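You operate a simulated robot arm through the tools that you are given. There is no shell and no other tool. Be economical: measure what you need, move in short steps, check, and stop when the job is done.

Carry out the task below with a simulated robot arm. There is one attempt and no reset: what you move stays moved.

TASK
Put the grey sleeve from the top of the fitting bench on the white spacer there and the blue sleeve on the blue disc.
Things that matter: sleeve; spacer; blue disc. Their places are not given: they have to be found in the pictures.

It is judged by the outcome, as a careful person would: the job done as asked, and still so three seconds after it is handed in. It fails if anything else is knocked over, pushed out of place, dropped, spilled or broken.

THE ROBOT
A 7-joint arm with a two-finger parallel gripper, fixed in place. Base frame: the origin is at the foot of the arm, x ahead of it, y to its left, z up; the work surface is at about z = 0. Lengths are in cm, angles in rad, forces in N, time in s.
With the tool pointing down near the work surface it reaches from about 24 to 62 cm from the base axis. Its first joint turns from -1.152 to 1.152 rad. Payload 2.6 kg.
Tool frame: the origin (TCP) lies between the finger pads and is the grasp point; the fingertips stand 3 cm ahead of it; z points along the fingers, y is the line along which they close. The gripper opens to 9.4 cm. The fingers are 2.8 cm wide and 1 cm thick; the gripper's body (5 by 9.6 cm) begins 5.5 cm behind the TCP.
Orientation is told as [roll, pitch, yaw] about the base's x, y, z axes, in that order, counted from this pose: with the fingers straight down and closing along the base's y, the tool's x points along the base's -x, its y along +y and its z along -z.

THE INTERFACE
- The arm moves only by the tool play_rows. Its argument "steps" is a list of rows, each an object (a shift or turn left out is 0, a gripper value left out holds the last) with "gripper": the closure, from 0 (fully open) to 1 (shut); "xyz": the shift along the tool's x, y, z in cm, a list of three; "turn": the turn, a rotation vector about the tool's x, y, z in rad, a list of three. In form: [{"gripper": gripper, "xyz": [x, y, z], "turn": [rx, ry, rz]}, ...]. A call has 1 to 12 rows; each row shifts and turns the commanded pose from where the row before left it, along the tool's axes as they then stand. A row lasts 0.2 s, in which the tool goes at most 5 cm and 0.15 rad; a call with a longer step from one row to the next is refused whole, and so is a gripper value outside its range. A pose out of reach is approached as far as the arm can. The call stops where the force on the tool passes 40 N (or 10 N more than at its start, if that is more) or the arm is blocked; 0.2 s more then pass. The fingers move at their own pace (about 7.2 cm/s each) and stop on an object; they squeeze with about 26 N. The grip force told is the motor's: it shows also when the fingers shut on nothing. Time passes only in rows, and 0.2 s behind the last, so rows that do not move let the fingers close. It gives the time, the measured TCP pose, the force on the tool (base axes), the opening and the grip force at its end, in the units of the frame above (readings bear some noise), and new pictures: "show" is both (left out), scene, wrist or none.
- Cameras (640 x 400 px; columns grow to the right, rows downward): "scene" is fixed at [4.07, 44.03, 55.66]; the picture's right is [-0.70, -0.71, 0.00], its down [-0.46, 0.45, -0.77] and it looks along [0.55, -0.54, -0.64] (base axes); focal length 312 px, centre (320, 200). "wrist" rides on the gripper at [-3.7, 0, -5.8] in the tool frame; the picture's right is [0.00, -1.00, 0.00], its down [0.97, 0.00, -0.24] and it looks along [0.24, 0.00, 0.97] (tool axes); focal length 218 px, centre (320, 200).
- point_at(camera, pixels): for up to 12 pixels [column, row] of the newest picture of that camera ("zoom" is the newest enlarged one), the place [x, y, z] in the base frame of the surface seen there, good to about 0.2 cm. No time passes.
- close_up(camera, box): a new picture of the part [left, top, right, bottom] of that camera's present view, enlarged. No time passes.
- hand_in(): hands the job in; it is judged then, once.

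Work in short steps. Measure before you move; look again where a grasp or a placing could have gone wrong, and mend it. You have 60 turns and 100 pictures in all, the two below and enlarged ones among them. Open the gripper and draw the arm clear of the work before you hand the job in, unless the task says otherwise; then end with one line.

The tools are called after "Call:" as name(argument=value, ...) on one line, values as JSON. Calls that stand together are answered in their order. play_rows: Moves the arm, as the interface text tells. Its arguments: {"type":"object","properties":{"steps":{"type":"array"},"show":{"type":"string","enum":["both","scene","wrist","none"]}},"required":["steps"]} The other tools are called the same way: point_at (camera, pixels) gives the place of the surface under pixels of a picture; close_up (camera, box) takes an enlarged picture of a part of a camera's view; hand_in () hands the job in.

At the start:

```text
t: 0.0
tcp_pos: [39.76, 12.46, 24.5]
orientation: [0.003, 0.0, -0.001]
force: [-0.4, 0.4, -1.0]
opening: 9.41
grip_force: 0.0
```

scene: 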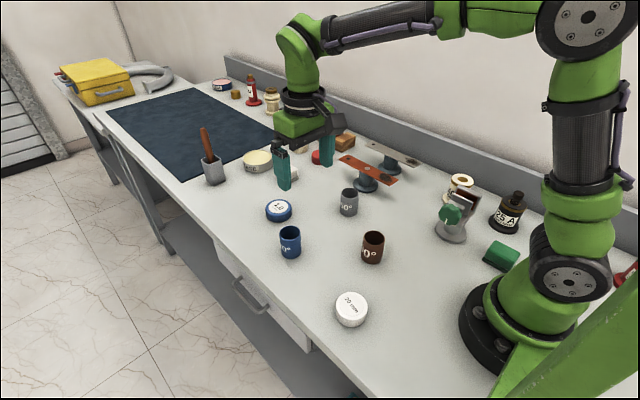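
wrist: 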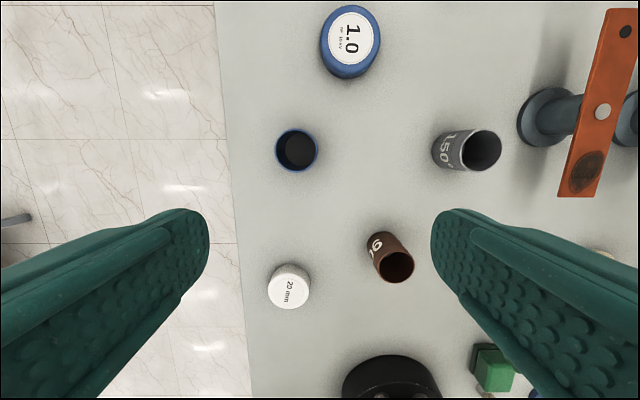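

The grey sleeve is at scene (349,202), the blue sleeve at (290,242), a white spacer at (352,309) and the blue disc at (279,211). I'll enlarge and measure.

Call:
close_up(camera="scene", box=[220, 130, 420, 340])

Call:
point_at(camera="wrist", pixels=[[289, 287], [271, 287], [309, 287], [289, 269], [350, 40], [325, 40], [378, 40], [350, 10], [350, 75], [296, 150], [482, 150], [396, 267]])

Call:
point_at(camera="scene", pixels=[[352, 304], [279, 207], [290, 229], [280, 231], [301, 231], [290, 257], [349, 190], [341, 192], [358, 192], [349, 214], [290, 240], [349, 203]])

```text
1.90 times, centred on (320, 235) of scene
```

zoom: 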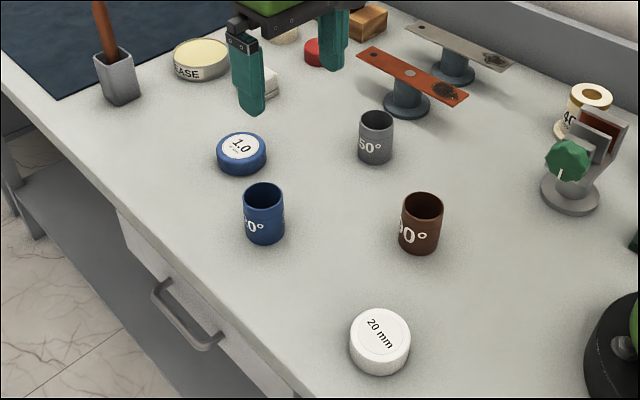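

```text
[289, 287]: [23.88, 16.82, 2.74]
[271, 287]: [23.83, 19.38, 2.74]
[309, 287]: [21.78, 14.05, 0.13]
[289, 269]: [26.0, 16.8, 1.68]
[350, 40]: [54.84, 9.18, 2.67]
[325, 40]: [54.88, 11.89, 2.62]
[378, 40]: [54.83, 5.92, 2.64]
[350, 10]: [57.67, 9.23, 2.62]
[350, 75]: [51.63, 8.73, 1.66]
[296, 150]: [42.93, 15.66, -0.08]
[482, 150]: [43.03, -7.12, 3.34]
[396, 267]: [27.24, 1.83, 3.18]
```

```text
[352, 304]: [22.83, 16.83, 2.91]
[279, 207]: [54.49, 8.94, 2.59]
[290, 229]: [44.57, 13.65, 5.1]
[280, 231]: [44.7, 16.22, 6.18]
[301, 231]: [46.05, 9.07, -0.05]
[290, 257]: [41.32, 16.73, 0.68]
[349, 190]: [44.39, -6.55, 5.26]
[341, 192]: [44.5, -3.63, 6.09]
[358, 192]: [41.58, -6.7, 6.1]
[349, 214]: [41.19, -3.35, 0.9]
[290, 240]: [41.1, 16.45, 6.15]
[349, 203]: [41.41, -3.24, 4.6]
```

Sleeve centres are near grey (43,-5.2) and blue (43,15.3), both with rims at z≈6.1. I move above the grey one and measure its surroundings.

Call:
play_rows(steps=[{"xyz": [-0.6, -3.5, 0], "gripper": 0.2}, {"xyz": [-0.6, -3.5, 0]}, {"xyz": [-0.7, -3.5, 0]}, {"xyz": [-0.7, -3.6, 0]}, {"xyz": [-0.6, -3.6, 0]}, {"xyz": [0, 0, 3]}, {"xyz": [0, 0, 2]}, {}])

```text
t: 1.8
tcp_pos: [43.0, -5.38, 19.4]
orientation: [0.002, 0.001, -0.001]
force: [0.6, 0.2, -0.9]
opening: 7.5
grip_force: 0.1
```

scene: 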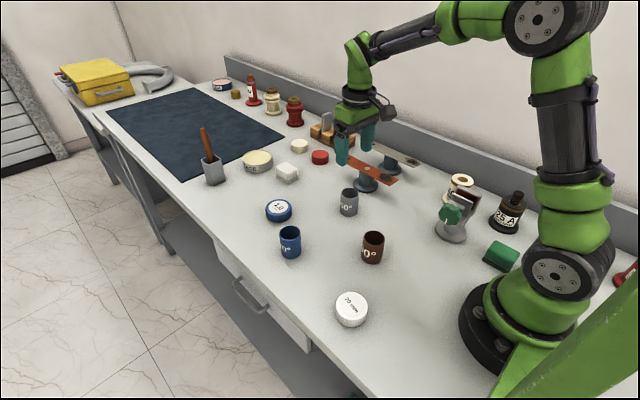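
wrist: 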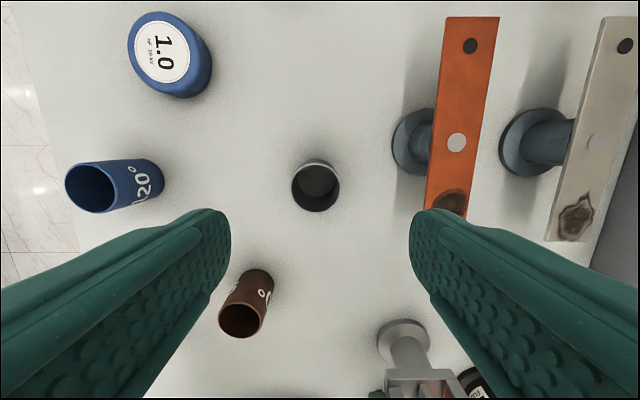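

Grey's rim is at wrist (316,187) and the orange plate at (445,200). I measure the rim and the plate for clearance.

Call:
point_at(camera="wrist", pixels=[[293, 187], [338, 187], [316, 210], [316, 163], [316, 190], [430, 205], [465, 212], [395, 140], [425, 145], [385, 342], [66, 188], [90, 212]])

Call:
close_up(camera="wrist", box=[256, 140, 376, 240])

Call:
close_up(camera="scene", box=[240, 130, 340, 200])

```text
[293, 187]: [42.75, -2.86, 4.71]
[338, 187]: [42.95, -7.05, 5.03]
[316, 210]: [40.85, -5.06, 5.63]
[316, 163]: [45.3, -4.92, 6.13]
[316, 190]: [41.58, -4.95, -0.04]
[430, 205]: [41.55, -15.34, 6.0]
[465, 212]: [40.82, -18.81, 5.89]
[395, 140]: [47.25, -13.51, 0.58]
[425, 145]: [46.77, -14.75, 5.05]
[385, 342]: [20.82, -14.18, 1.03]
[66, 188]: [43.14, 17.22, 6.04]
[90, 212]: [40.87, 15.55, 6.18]
```

```text
4.00 times, centred on (316, 190) of wrist
```

zoom: 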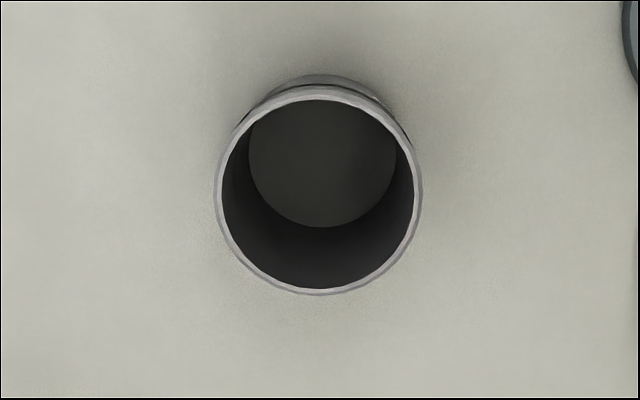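

```text
5.71 times, centred on (290, 165) of scene
```

zoom: 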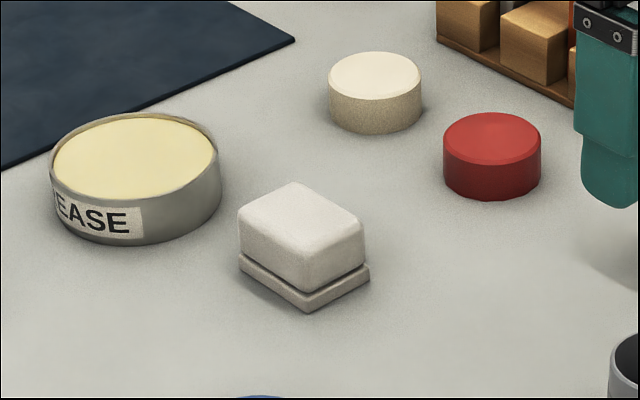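

Grey's rim centre works out at (43.06,-4.98) with diameter 4.6. I descend to TCP z≈4.5 and grip.

Call:
play_rows(steps=[{"xyz": [0, 0.4, 3]}, {"xyz": [0, 0, 4]}, {"xyz": [0, 0, 3]}, {"xyz": [0, 0, 2.5]}, {"xyz": [0, 0, 2.4]}, {}, {"gripper": 0.6}, {"gripper": 0.8}, {}, {}])

```text
t: 4.0
tcp_pos: [43.07, -4.86, 4.58]
orientation: [0.0, 0.0, 0.0]
force: [-0.3, 0.2, 0.3]
opening: 4.83
grip_force: 26.3
```

scene: 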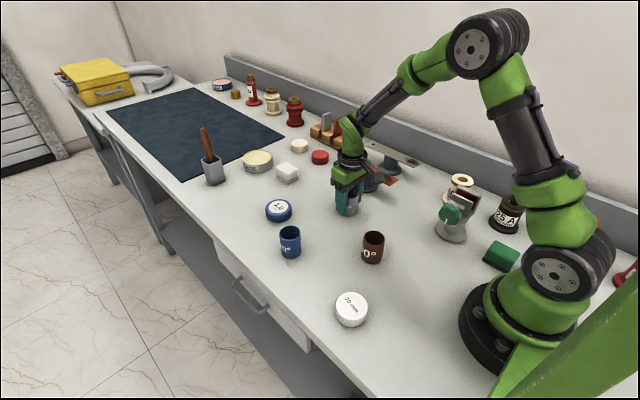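
wrist: 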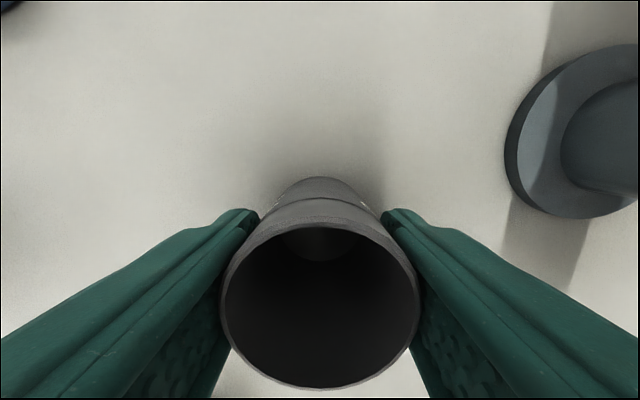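

Gripped (4.83 wide). I lift 11 cm, and enlarge the spacer to get its centre.

Call:
play_rows(steps=[{"xyz": [0, 0, -1.5]}, {"xyz": [0, 0, -3]}, {"xyz": [0, 0, -3.5]}, {"xyz": [0, 0, -3]}, {}], show="wrist")

Call:
close_up(camera="scene", box=[312, 280, 392, 330])

```text
t: 5.2
tcp_pos: [43.05, -4.86, 15.74]
orientation: [0.0, -0.001, 0.0]
force: [0.0, 0.1, 1.3]
opening: 4.84
grip_force: 26.1
```

wrist: 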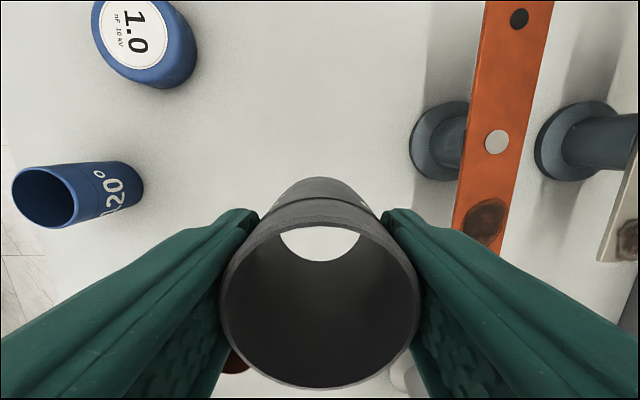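

```text
8.00 times, centred on (352, 305) of scene
```

zoom: 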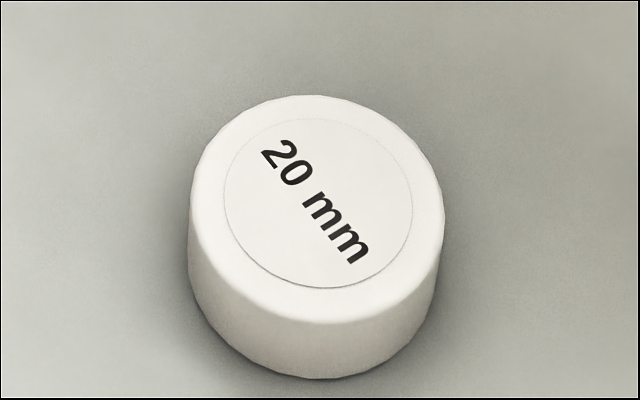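

Call:
point_at(camera="zoom", pixels=[[318, 203], [226, 200], [411, 203], [318, 121], [318, 286], [310, 98], [194, 195], [440, 210]])

```text
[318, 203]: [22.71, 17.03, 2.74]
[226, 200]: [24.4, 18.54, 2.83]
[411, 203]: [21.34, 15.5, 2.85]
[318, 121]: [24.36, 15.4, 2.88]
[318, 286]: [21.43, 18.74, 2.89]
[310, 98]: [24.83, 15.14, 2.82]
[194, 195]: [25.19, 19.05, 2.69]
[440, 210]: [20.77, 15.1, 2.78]
```

Spacer centre is about (22.9,17.0), top 2.8. I carry the sleeve over it at the present height.

Call:
play_rows(steps=[{"xyz": [1.5, 1.6, 0]}, {"xyz": [2.7, 2.9, 0]}, {"xyz": [2.7, 2.9, 0]}, {"xyz": [2.7, 2.9, 0]}, {"xyz": [2.7, 2.9, 0]}, {"xyz": [2.7, 2.9, 0]}, {"xyz": [2.7, 2.9, 0]}, {"xyz": [2.45, 2.86, 0]}, {}, {"xyz": [0, 0, 3]}, {"xyz": [0, 0, 2.5]}, {}])

Call:
close_up(camera="scene", box=[302, 240, 402, 340])

```text
t: 7.8
tcp_pos: [22.88, 16.99, 9.94]
orientation: [0.0, 0.0, -0.001]
force: [-1.0, -0.5, -0.8]
opening: 4.83
grip_force: 26.3
```

scene: 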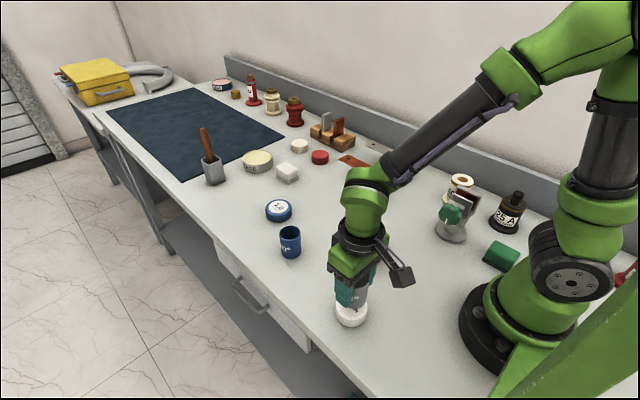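
wrist: 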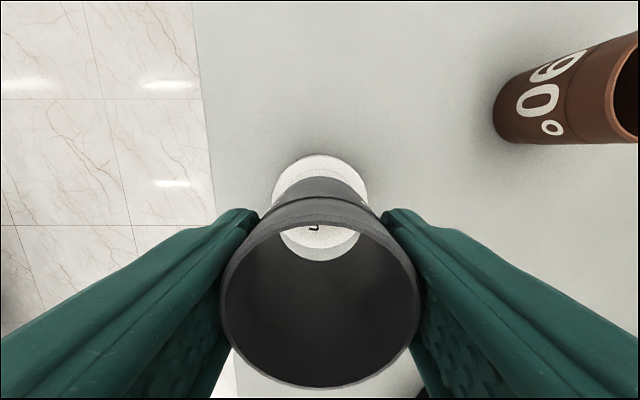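

```text
4.00 times, centred on (352, 290) of scene
```

zoom: 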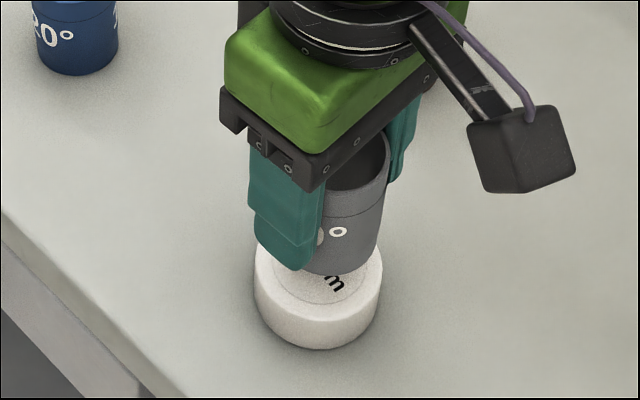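

The sleeve hovers centred on the spacer in y (spacer columns 270–369). I check x via the spacer's far edge.

Call:
point_at(camera="wrist", pixels=[[319, 158], [319, 165], [275, 185], [365, 185], [319, 152]])

Call:
play_rows(steps=[{"xyz": [0, 0, 1.4]}, {"xyz": [0, 0, 0.5]}, {"xyz": [0, 0, 0.3]}, {}])

Call:
close_up(camera="scene", box=[302, 240, 402, 340])

```text
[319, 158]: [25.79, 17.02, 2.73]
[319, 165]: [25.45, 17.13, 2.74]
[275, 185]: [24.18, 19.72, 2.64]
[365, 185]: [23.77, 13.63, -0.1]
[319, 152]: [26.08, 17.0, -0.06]
```

```text
t: 8.8
tcp_pos: [22.95, 16.97, 7.83]
orientation: [-0.001, 0.001, -0.001]
force: [-0.3, 0.5, -0.7]
opening: 4.83
grip_force: 26.4
```

scene: 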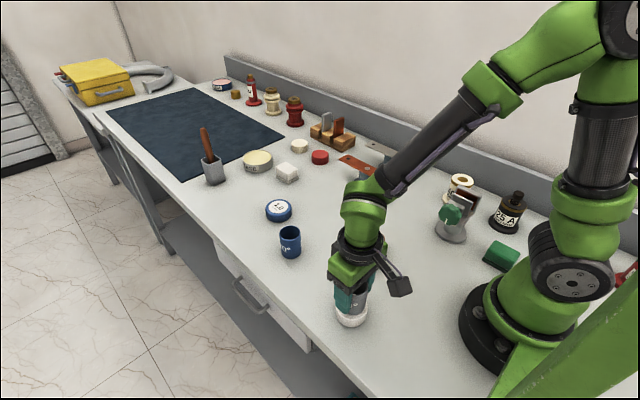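
wrist: 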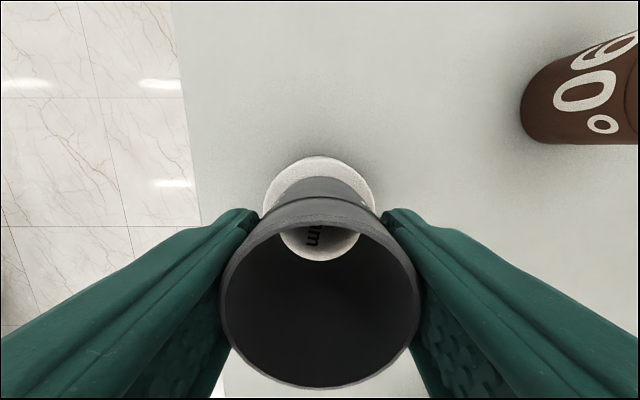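

```text
4.00 times, centred on (352, 290) of scene
```

zoom: 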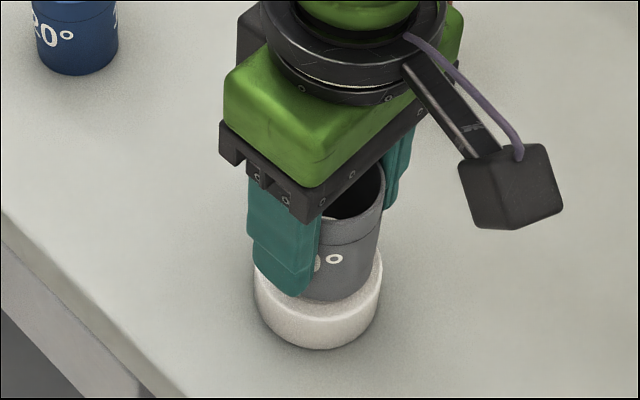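

Aligned; about 0.4 cm above the spacer. I lower in 0.1–0.2 cm steps, watching the force.

Call:
play_rows(steps=[{"xyz": [0, 0, 0.15]}, {"xyz": [0, 0, 0.1]}, {"xyz": [0, 0, 0.1]}, {}], show="none")

```text
t: 9.8
tcp_pos: [22.77, 16.86, 7.49]
orientation: [0.0, 0.0, 0.001]
force: [-0.3, -0.7, 0.1]
opening: 4.83
grip_force: 25.9
```

Call:
play_rows(steps=[{"xyz": [0, 0, 0.08]}, {"xyz": [0, 0, 0.06]}, {}], show="none")

```text
t: 10.6
tcp_pos: [22.95, 16.95, 7.45]
orientation: [-0.001, 0.0, 0.0]
force: [0.6, -0.2, -1.2]
opening: 4.83
grip_force: 25.9
```

Call:
play_rows(steps=[{"xyz": [0, 0, 0.07]}, {}, {"xyz": [0, 0, 0.06]}, {}])

Call:
close_up(camera="scene", box=[302, 240, 402, 340])

```text
t: 11.6
tcp_pos: [22.91, 16.97, 7.36]
orientation: [0.001, -0.002, -0.001]
force: [-3.1, -1.5, 21.6]
opening: 4.84
grip_force: 26.1
```

scene: 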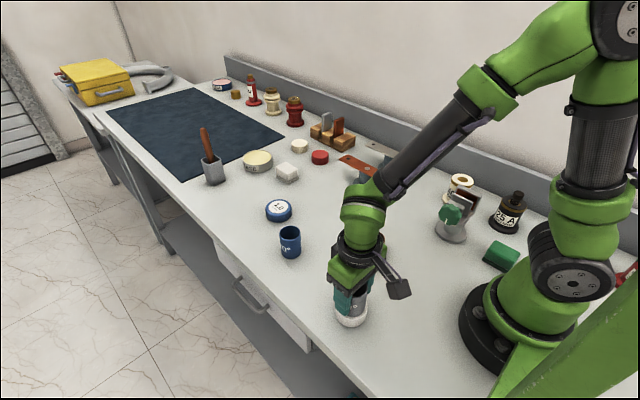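
wrist: 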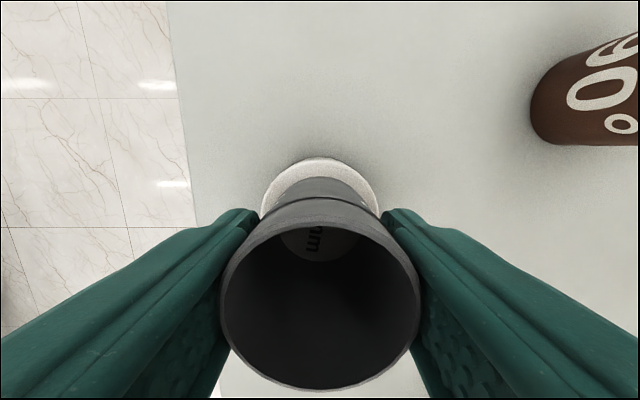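

```text
4.00 times, centred on (352, 290) of scene
```

zoom: 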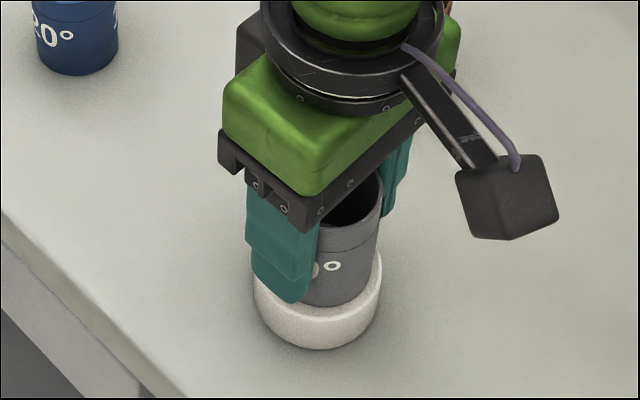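

Contact (21 N upward). I back off slightly to relieve the load, open, and rise.

Call:
play_rows(steps=[{"xyz": [0, 0, -0.08]}, {"gripper": 0.35}, {"gripper": 0.2}, {}, {"xyz": [0, 0, -1]}, {"xyz": [0, 0, -3]}, {"xyz": [0, 0, -4]}, {"xyz": [0, 0, -4]}, {}])

Call:
close_up(camera="scene", box=[302, 240, 402, 340])

```text
t: 13.6
tcp_pos: [22.73, 17.18, 19.35]
orientation: [0.0, 0.0, 0.001]
force: [-0.2, -0.1, -1.7]
opening: 7.49
grip_force: 0.0
```

scene: 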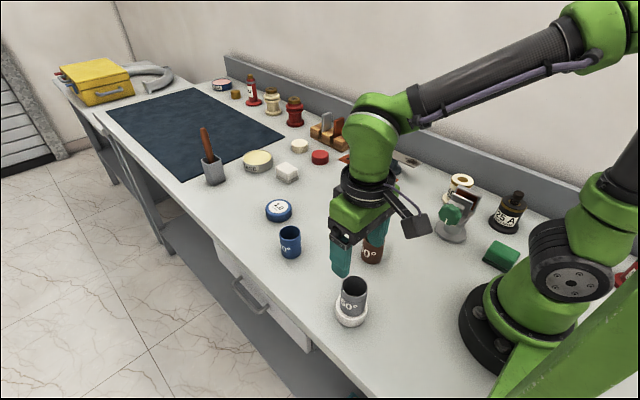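
wrist: 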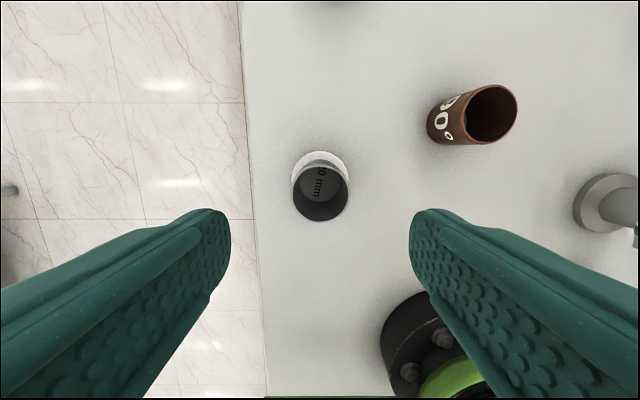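

```text
4.00 times, centred on (352, 290) of scene
```

zoom: 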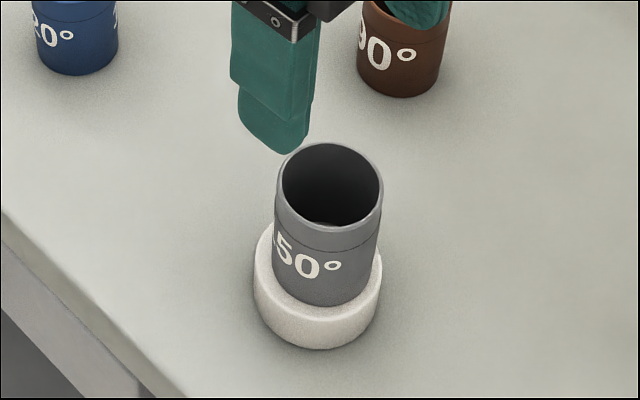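

Grey stands well on the spacer. Now I go above the blue sleeve, at about (43,15.3), which is dx +20.2, dy −1.8.

Call:
play_rows(steps=[{"xyz": [-2, -0.2, 0]}, {"xyz": [-4, -0.4, 0]}, {"xyz": [-4, -0.4, 0]}, {"xyz": [-4, -0.4, 0]}, {"xyz": [-4, -0.3, 0]}, {"xyz": [-2.2, -0.1, 0]}, {}])

Call:
close_up(camera="wrist", box=[256, 140, 376, 240])

```text
t: 15.2
tcp_pos: [43.05, 15.12, 19.22]
orientation: [-0.002, 0.0, -0.002]
force: [-0.1, 0.1, 0.0]
opening: 7.52
grip_force: 0.1
```

scene: 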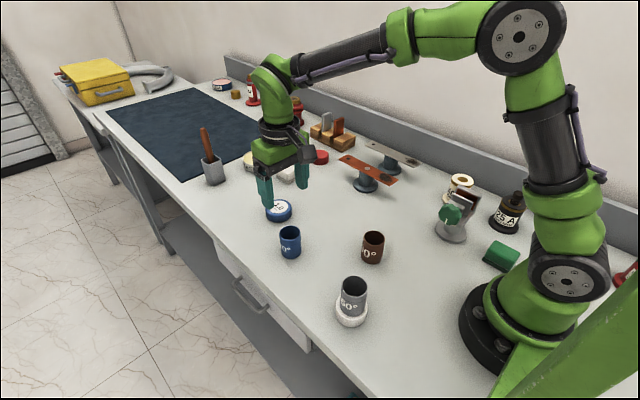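
wrist: 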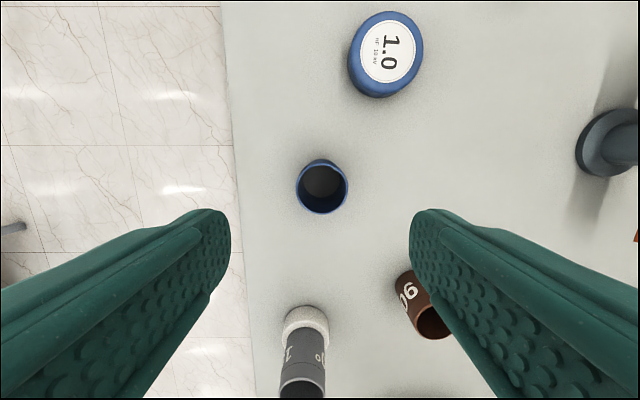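

```text
4.00 times, centred on (316, 190) of wrist
```

zoom: 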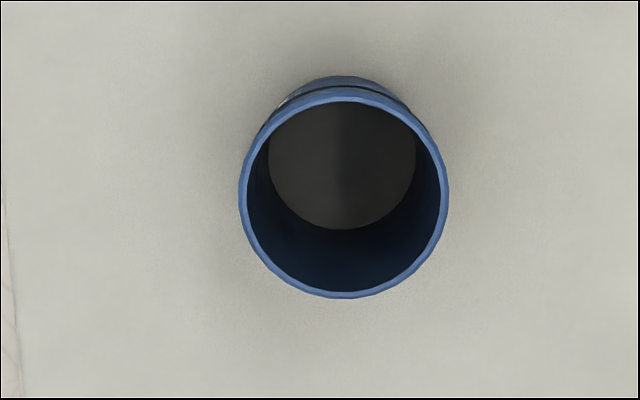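

Blue's rim centre is at wrist (322,188), so 0.15 cm to −y. I descend and grip.

Call:
play_rows(steps=[{"xyz": [0, -0.15, 3]}, {"xyz": [0, 0, 4]}, {"xyz": [0, 0, 3]}, {"xyz": [0, 0, 2.5]}, {"xyz": [0, 0, 2.25]}, {}, {"gripper": 0.6}, {"gripper": 0.8}, {}, {}])

Call:
close_up(camera="scene", box=[239, 186, 319, 236])

```text
t: 17.4
tcp_pos: [43.03, 15.08, 4.56]
orientation: [-0.001, 0.001, 0.001]
force: [0.5, -0.3, 1.0]
opening: 4.94
grip_force: 26.0
```

scene: 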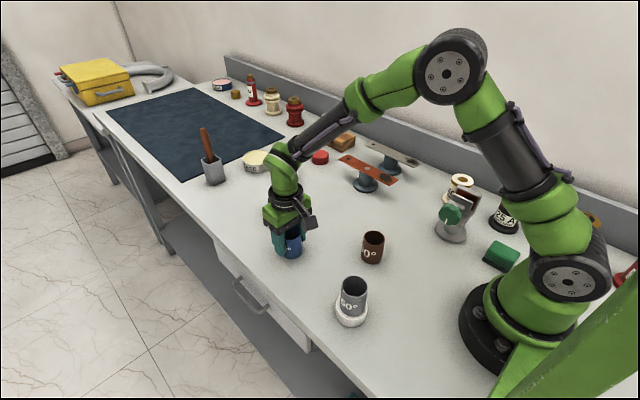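
wrist: 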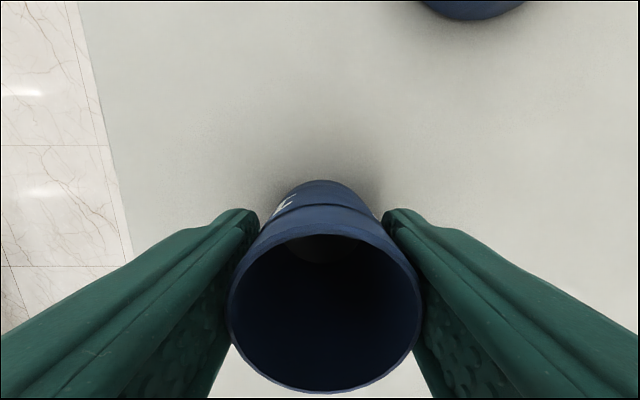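

```text
8.00 times, centred on (279, 211) of scene
```

zoom: 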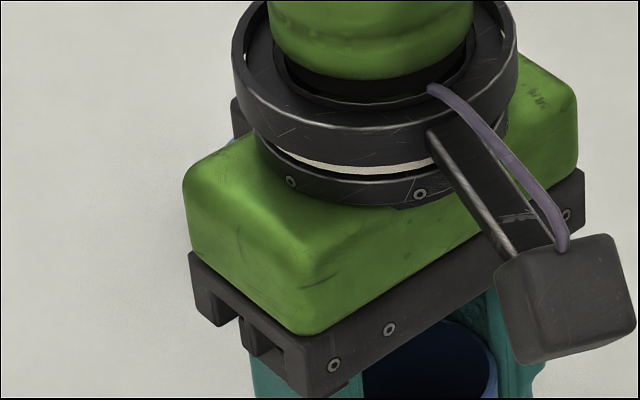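

Blue is gripped (4.94). I lift and look at the disc in the wrist picture.

Call:
play_rows(steps=[{"xyz": [0, 0, -1.5]}, {"xyz": [0, 0, -3]}, {"xyz": [0, 0, -3.5]}, {"xyz": [-2, -1, -3]}, {}], show="wrist")

Call:
close_up(camera="wrist", box=[340, 0, 500, 100])

```text
t: 18.6
tcp_pos: [45.04, 14.11, 15.79]
orientation: [0.0, 0.0, 0.001]
force: [-0.4, 0.9, 1.2]
opening: 4.84
grip_force: 26.4
```

wrist: 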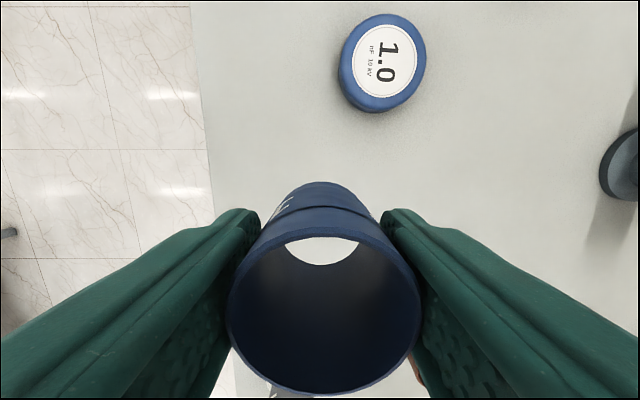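

```text
4.00 times, centred on (420, 50) of wrist
```

zoom: 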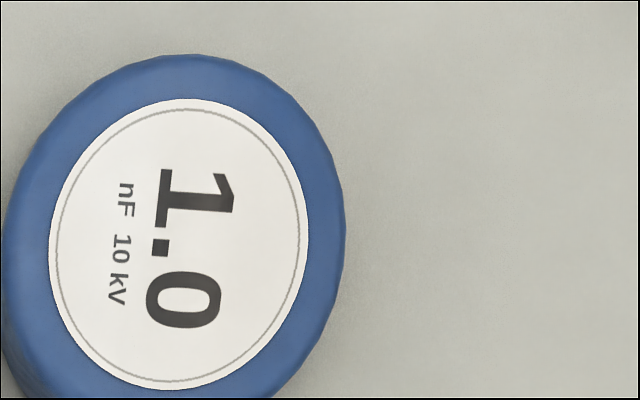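

Call:
point_at(camera="zoom", pixels=[[178, 243], [58, 243], [300, 243], [178, 104], [178, 384], [110, 180], [255, 310]])

Call:
close_up(camera="wrist", box=[210, 160, 430, 400])

Call:
close_up(camera="scene", box=[240, 150, 340, 250])

```text
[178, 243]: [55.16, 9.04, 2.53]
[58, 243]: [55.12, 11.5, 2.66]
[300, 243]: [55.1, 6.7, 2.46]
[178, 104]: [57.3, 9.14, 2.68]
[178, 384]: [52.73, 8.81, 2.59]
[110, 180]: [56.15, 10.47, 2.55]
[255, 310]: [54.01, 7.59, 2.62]
```

```text
1.67 times, centred on (320, 280) of wrist
```

zoom: 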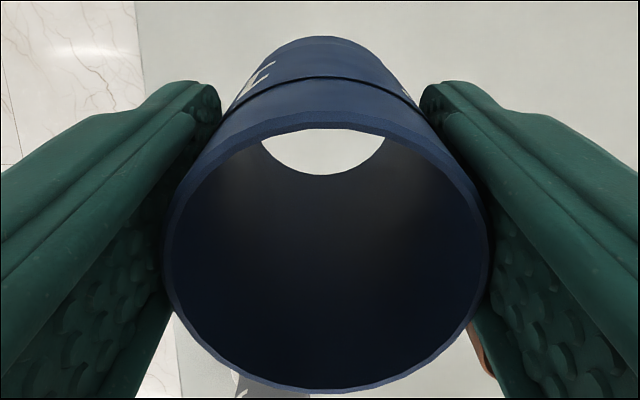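

```text
4.00 times, centred on (290, 200) of scene
```

zoom: 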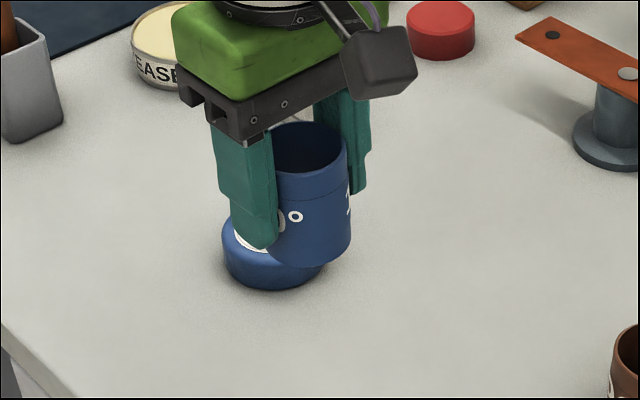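

Disc centre is about (55.0,9.05), top 2.6. I carry the sleeve over it, lower to TCP z≈9.3 and check.

Call:
play_rows(steps=[{"xyz": [-1.5, -0.75, 0]}, {"xyz": [-3, -1.5, 0]}, {"xyz": [-3, -1.5, 0]}, {"xyz": [-2.4, -1.25, 0]}, {}, {"xyz": [0, 0, 3]}, {"xyz": [0, 0, 2.5]}, {"xyz": [0, 0, 1]}, {}])

Call:
close_up(camera="scene", box=[230, 150, 330, 250])

```text
t: 20.6
tcp_pos: [54.94, 8.99, 9.13]
orientation: [0.001, 0.0, 0.0]
force: [0.6, -0.3, 0.5]
opening: 4.8
grip_force: 25.8
```

scene: 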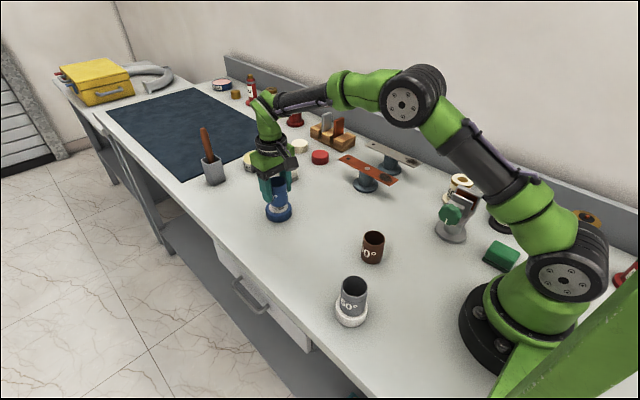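
wrist: 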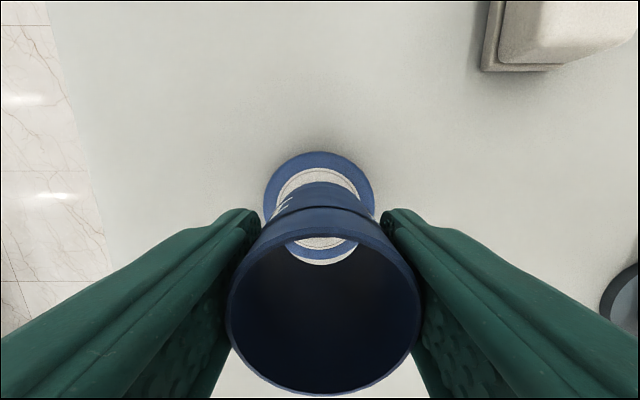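

```text
4.00 times, centred on (280, 200) of scene
```

zoom: 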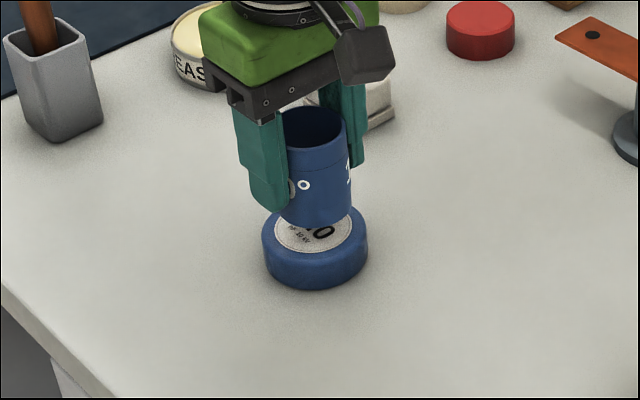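

Well centred (disc columns 263–375). I lower toward contact at about z 7.15.

Call:
play_rows(steps=[{"xyz": [0, 0, 1.2]}, {"xyz": [0, 0, 0.5]}, {"xyz": [0, 0, 0.1]}, {}], show="none")

Call:
play_rows(steps=[{"xyz": [0, 0, 0.07]}, {}, {"xyz": [0, 0, 0.06]}, {}], show="none")

```text
t: 21.6
tcp_pos: [55.01, 9.05, 7.33]
orientation: [0.0, 0.0, 0.001]
force: [0.4, -1.2, -0.9]
opening: 4.85
grip_force: 26.2
```

```text
t: 22.6
tcp_pos: [55.07, 9.0, 7.27]
orientation: [0.001, -0.002, 0.001]
force: [-0.8, -0.5, 1.6]
opening: 4.81
grip_force: 25.7
```

Call:
play_rows(steps=[{"xyz": [0, 0, 0.05]}, {}, {"xyz": [0, 0, 0.04]}, {}], show="none")

```text
t: 23.6
tcp_pos: [55.04, 9.03, 7.09]
orientation: [-0.001, -0.002, 0.001]
force: [-5.7, 0.1, 16.2]
opening: 4.84
grip_force: 25.7
```

Contact. I relieve slightly, open, and rise.

Call:
play_rows(steps=[{"xyz": [0, 0, -0.04]}, {"gripper": 0.35}, {"gripper": 0.2}, {}, {"xyz": [0, 0, -1]}, {"xyz": [0, 0, -3]}, {"xyz": [0, 0, -4]}, {"xyz": [0, 0, -4]}, {"xyz": [4, -2, 0]}, {"xyz": [4, -2, 0]}, {"xyz": [4, -2, 0]}, {}])

Call:
close_up(camera="scene", box=[220, 140, 420, 340])

```text
t: 26.2
tcp_pos: [42.99, 2.92, 19.12]
orientation: [0.0, -0.001, 0.001]
force: [-0.3, 0.3, 0.0]
opening: 7.52
grip_force: 0.1
```

scene: 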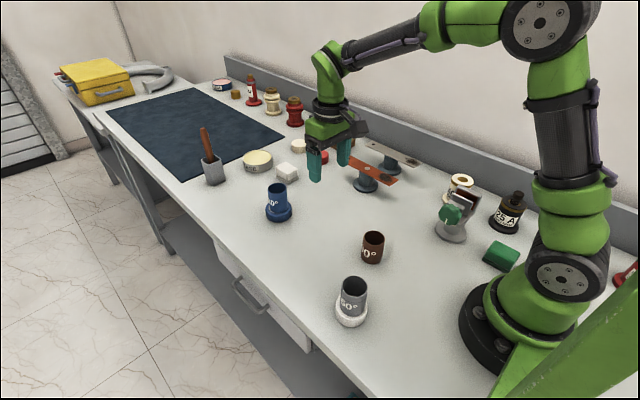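
wrist: 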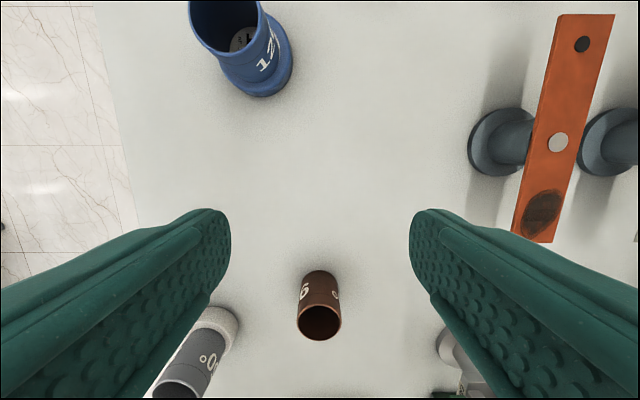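

```text
2.00 times, centred on (320, 240) of scene
```

zoom: 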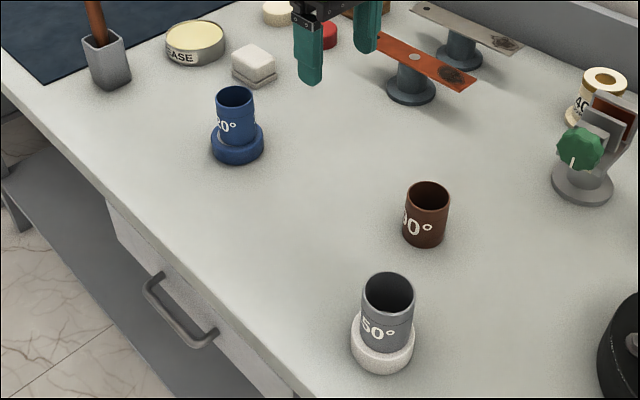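

Both sleeves stand upright and centred, the gripper is open and clear, and nothing else has moved. I hand in.

Call:
hand_in()

```text
The job is handed in.
```

The grey sleeve is standing on the white spacer and the blue sleeve on the blue disc, and the job is handed in; the last pictures show both upright and nothing else disturbed.
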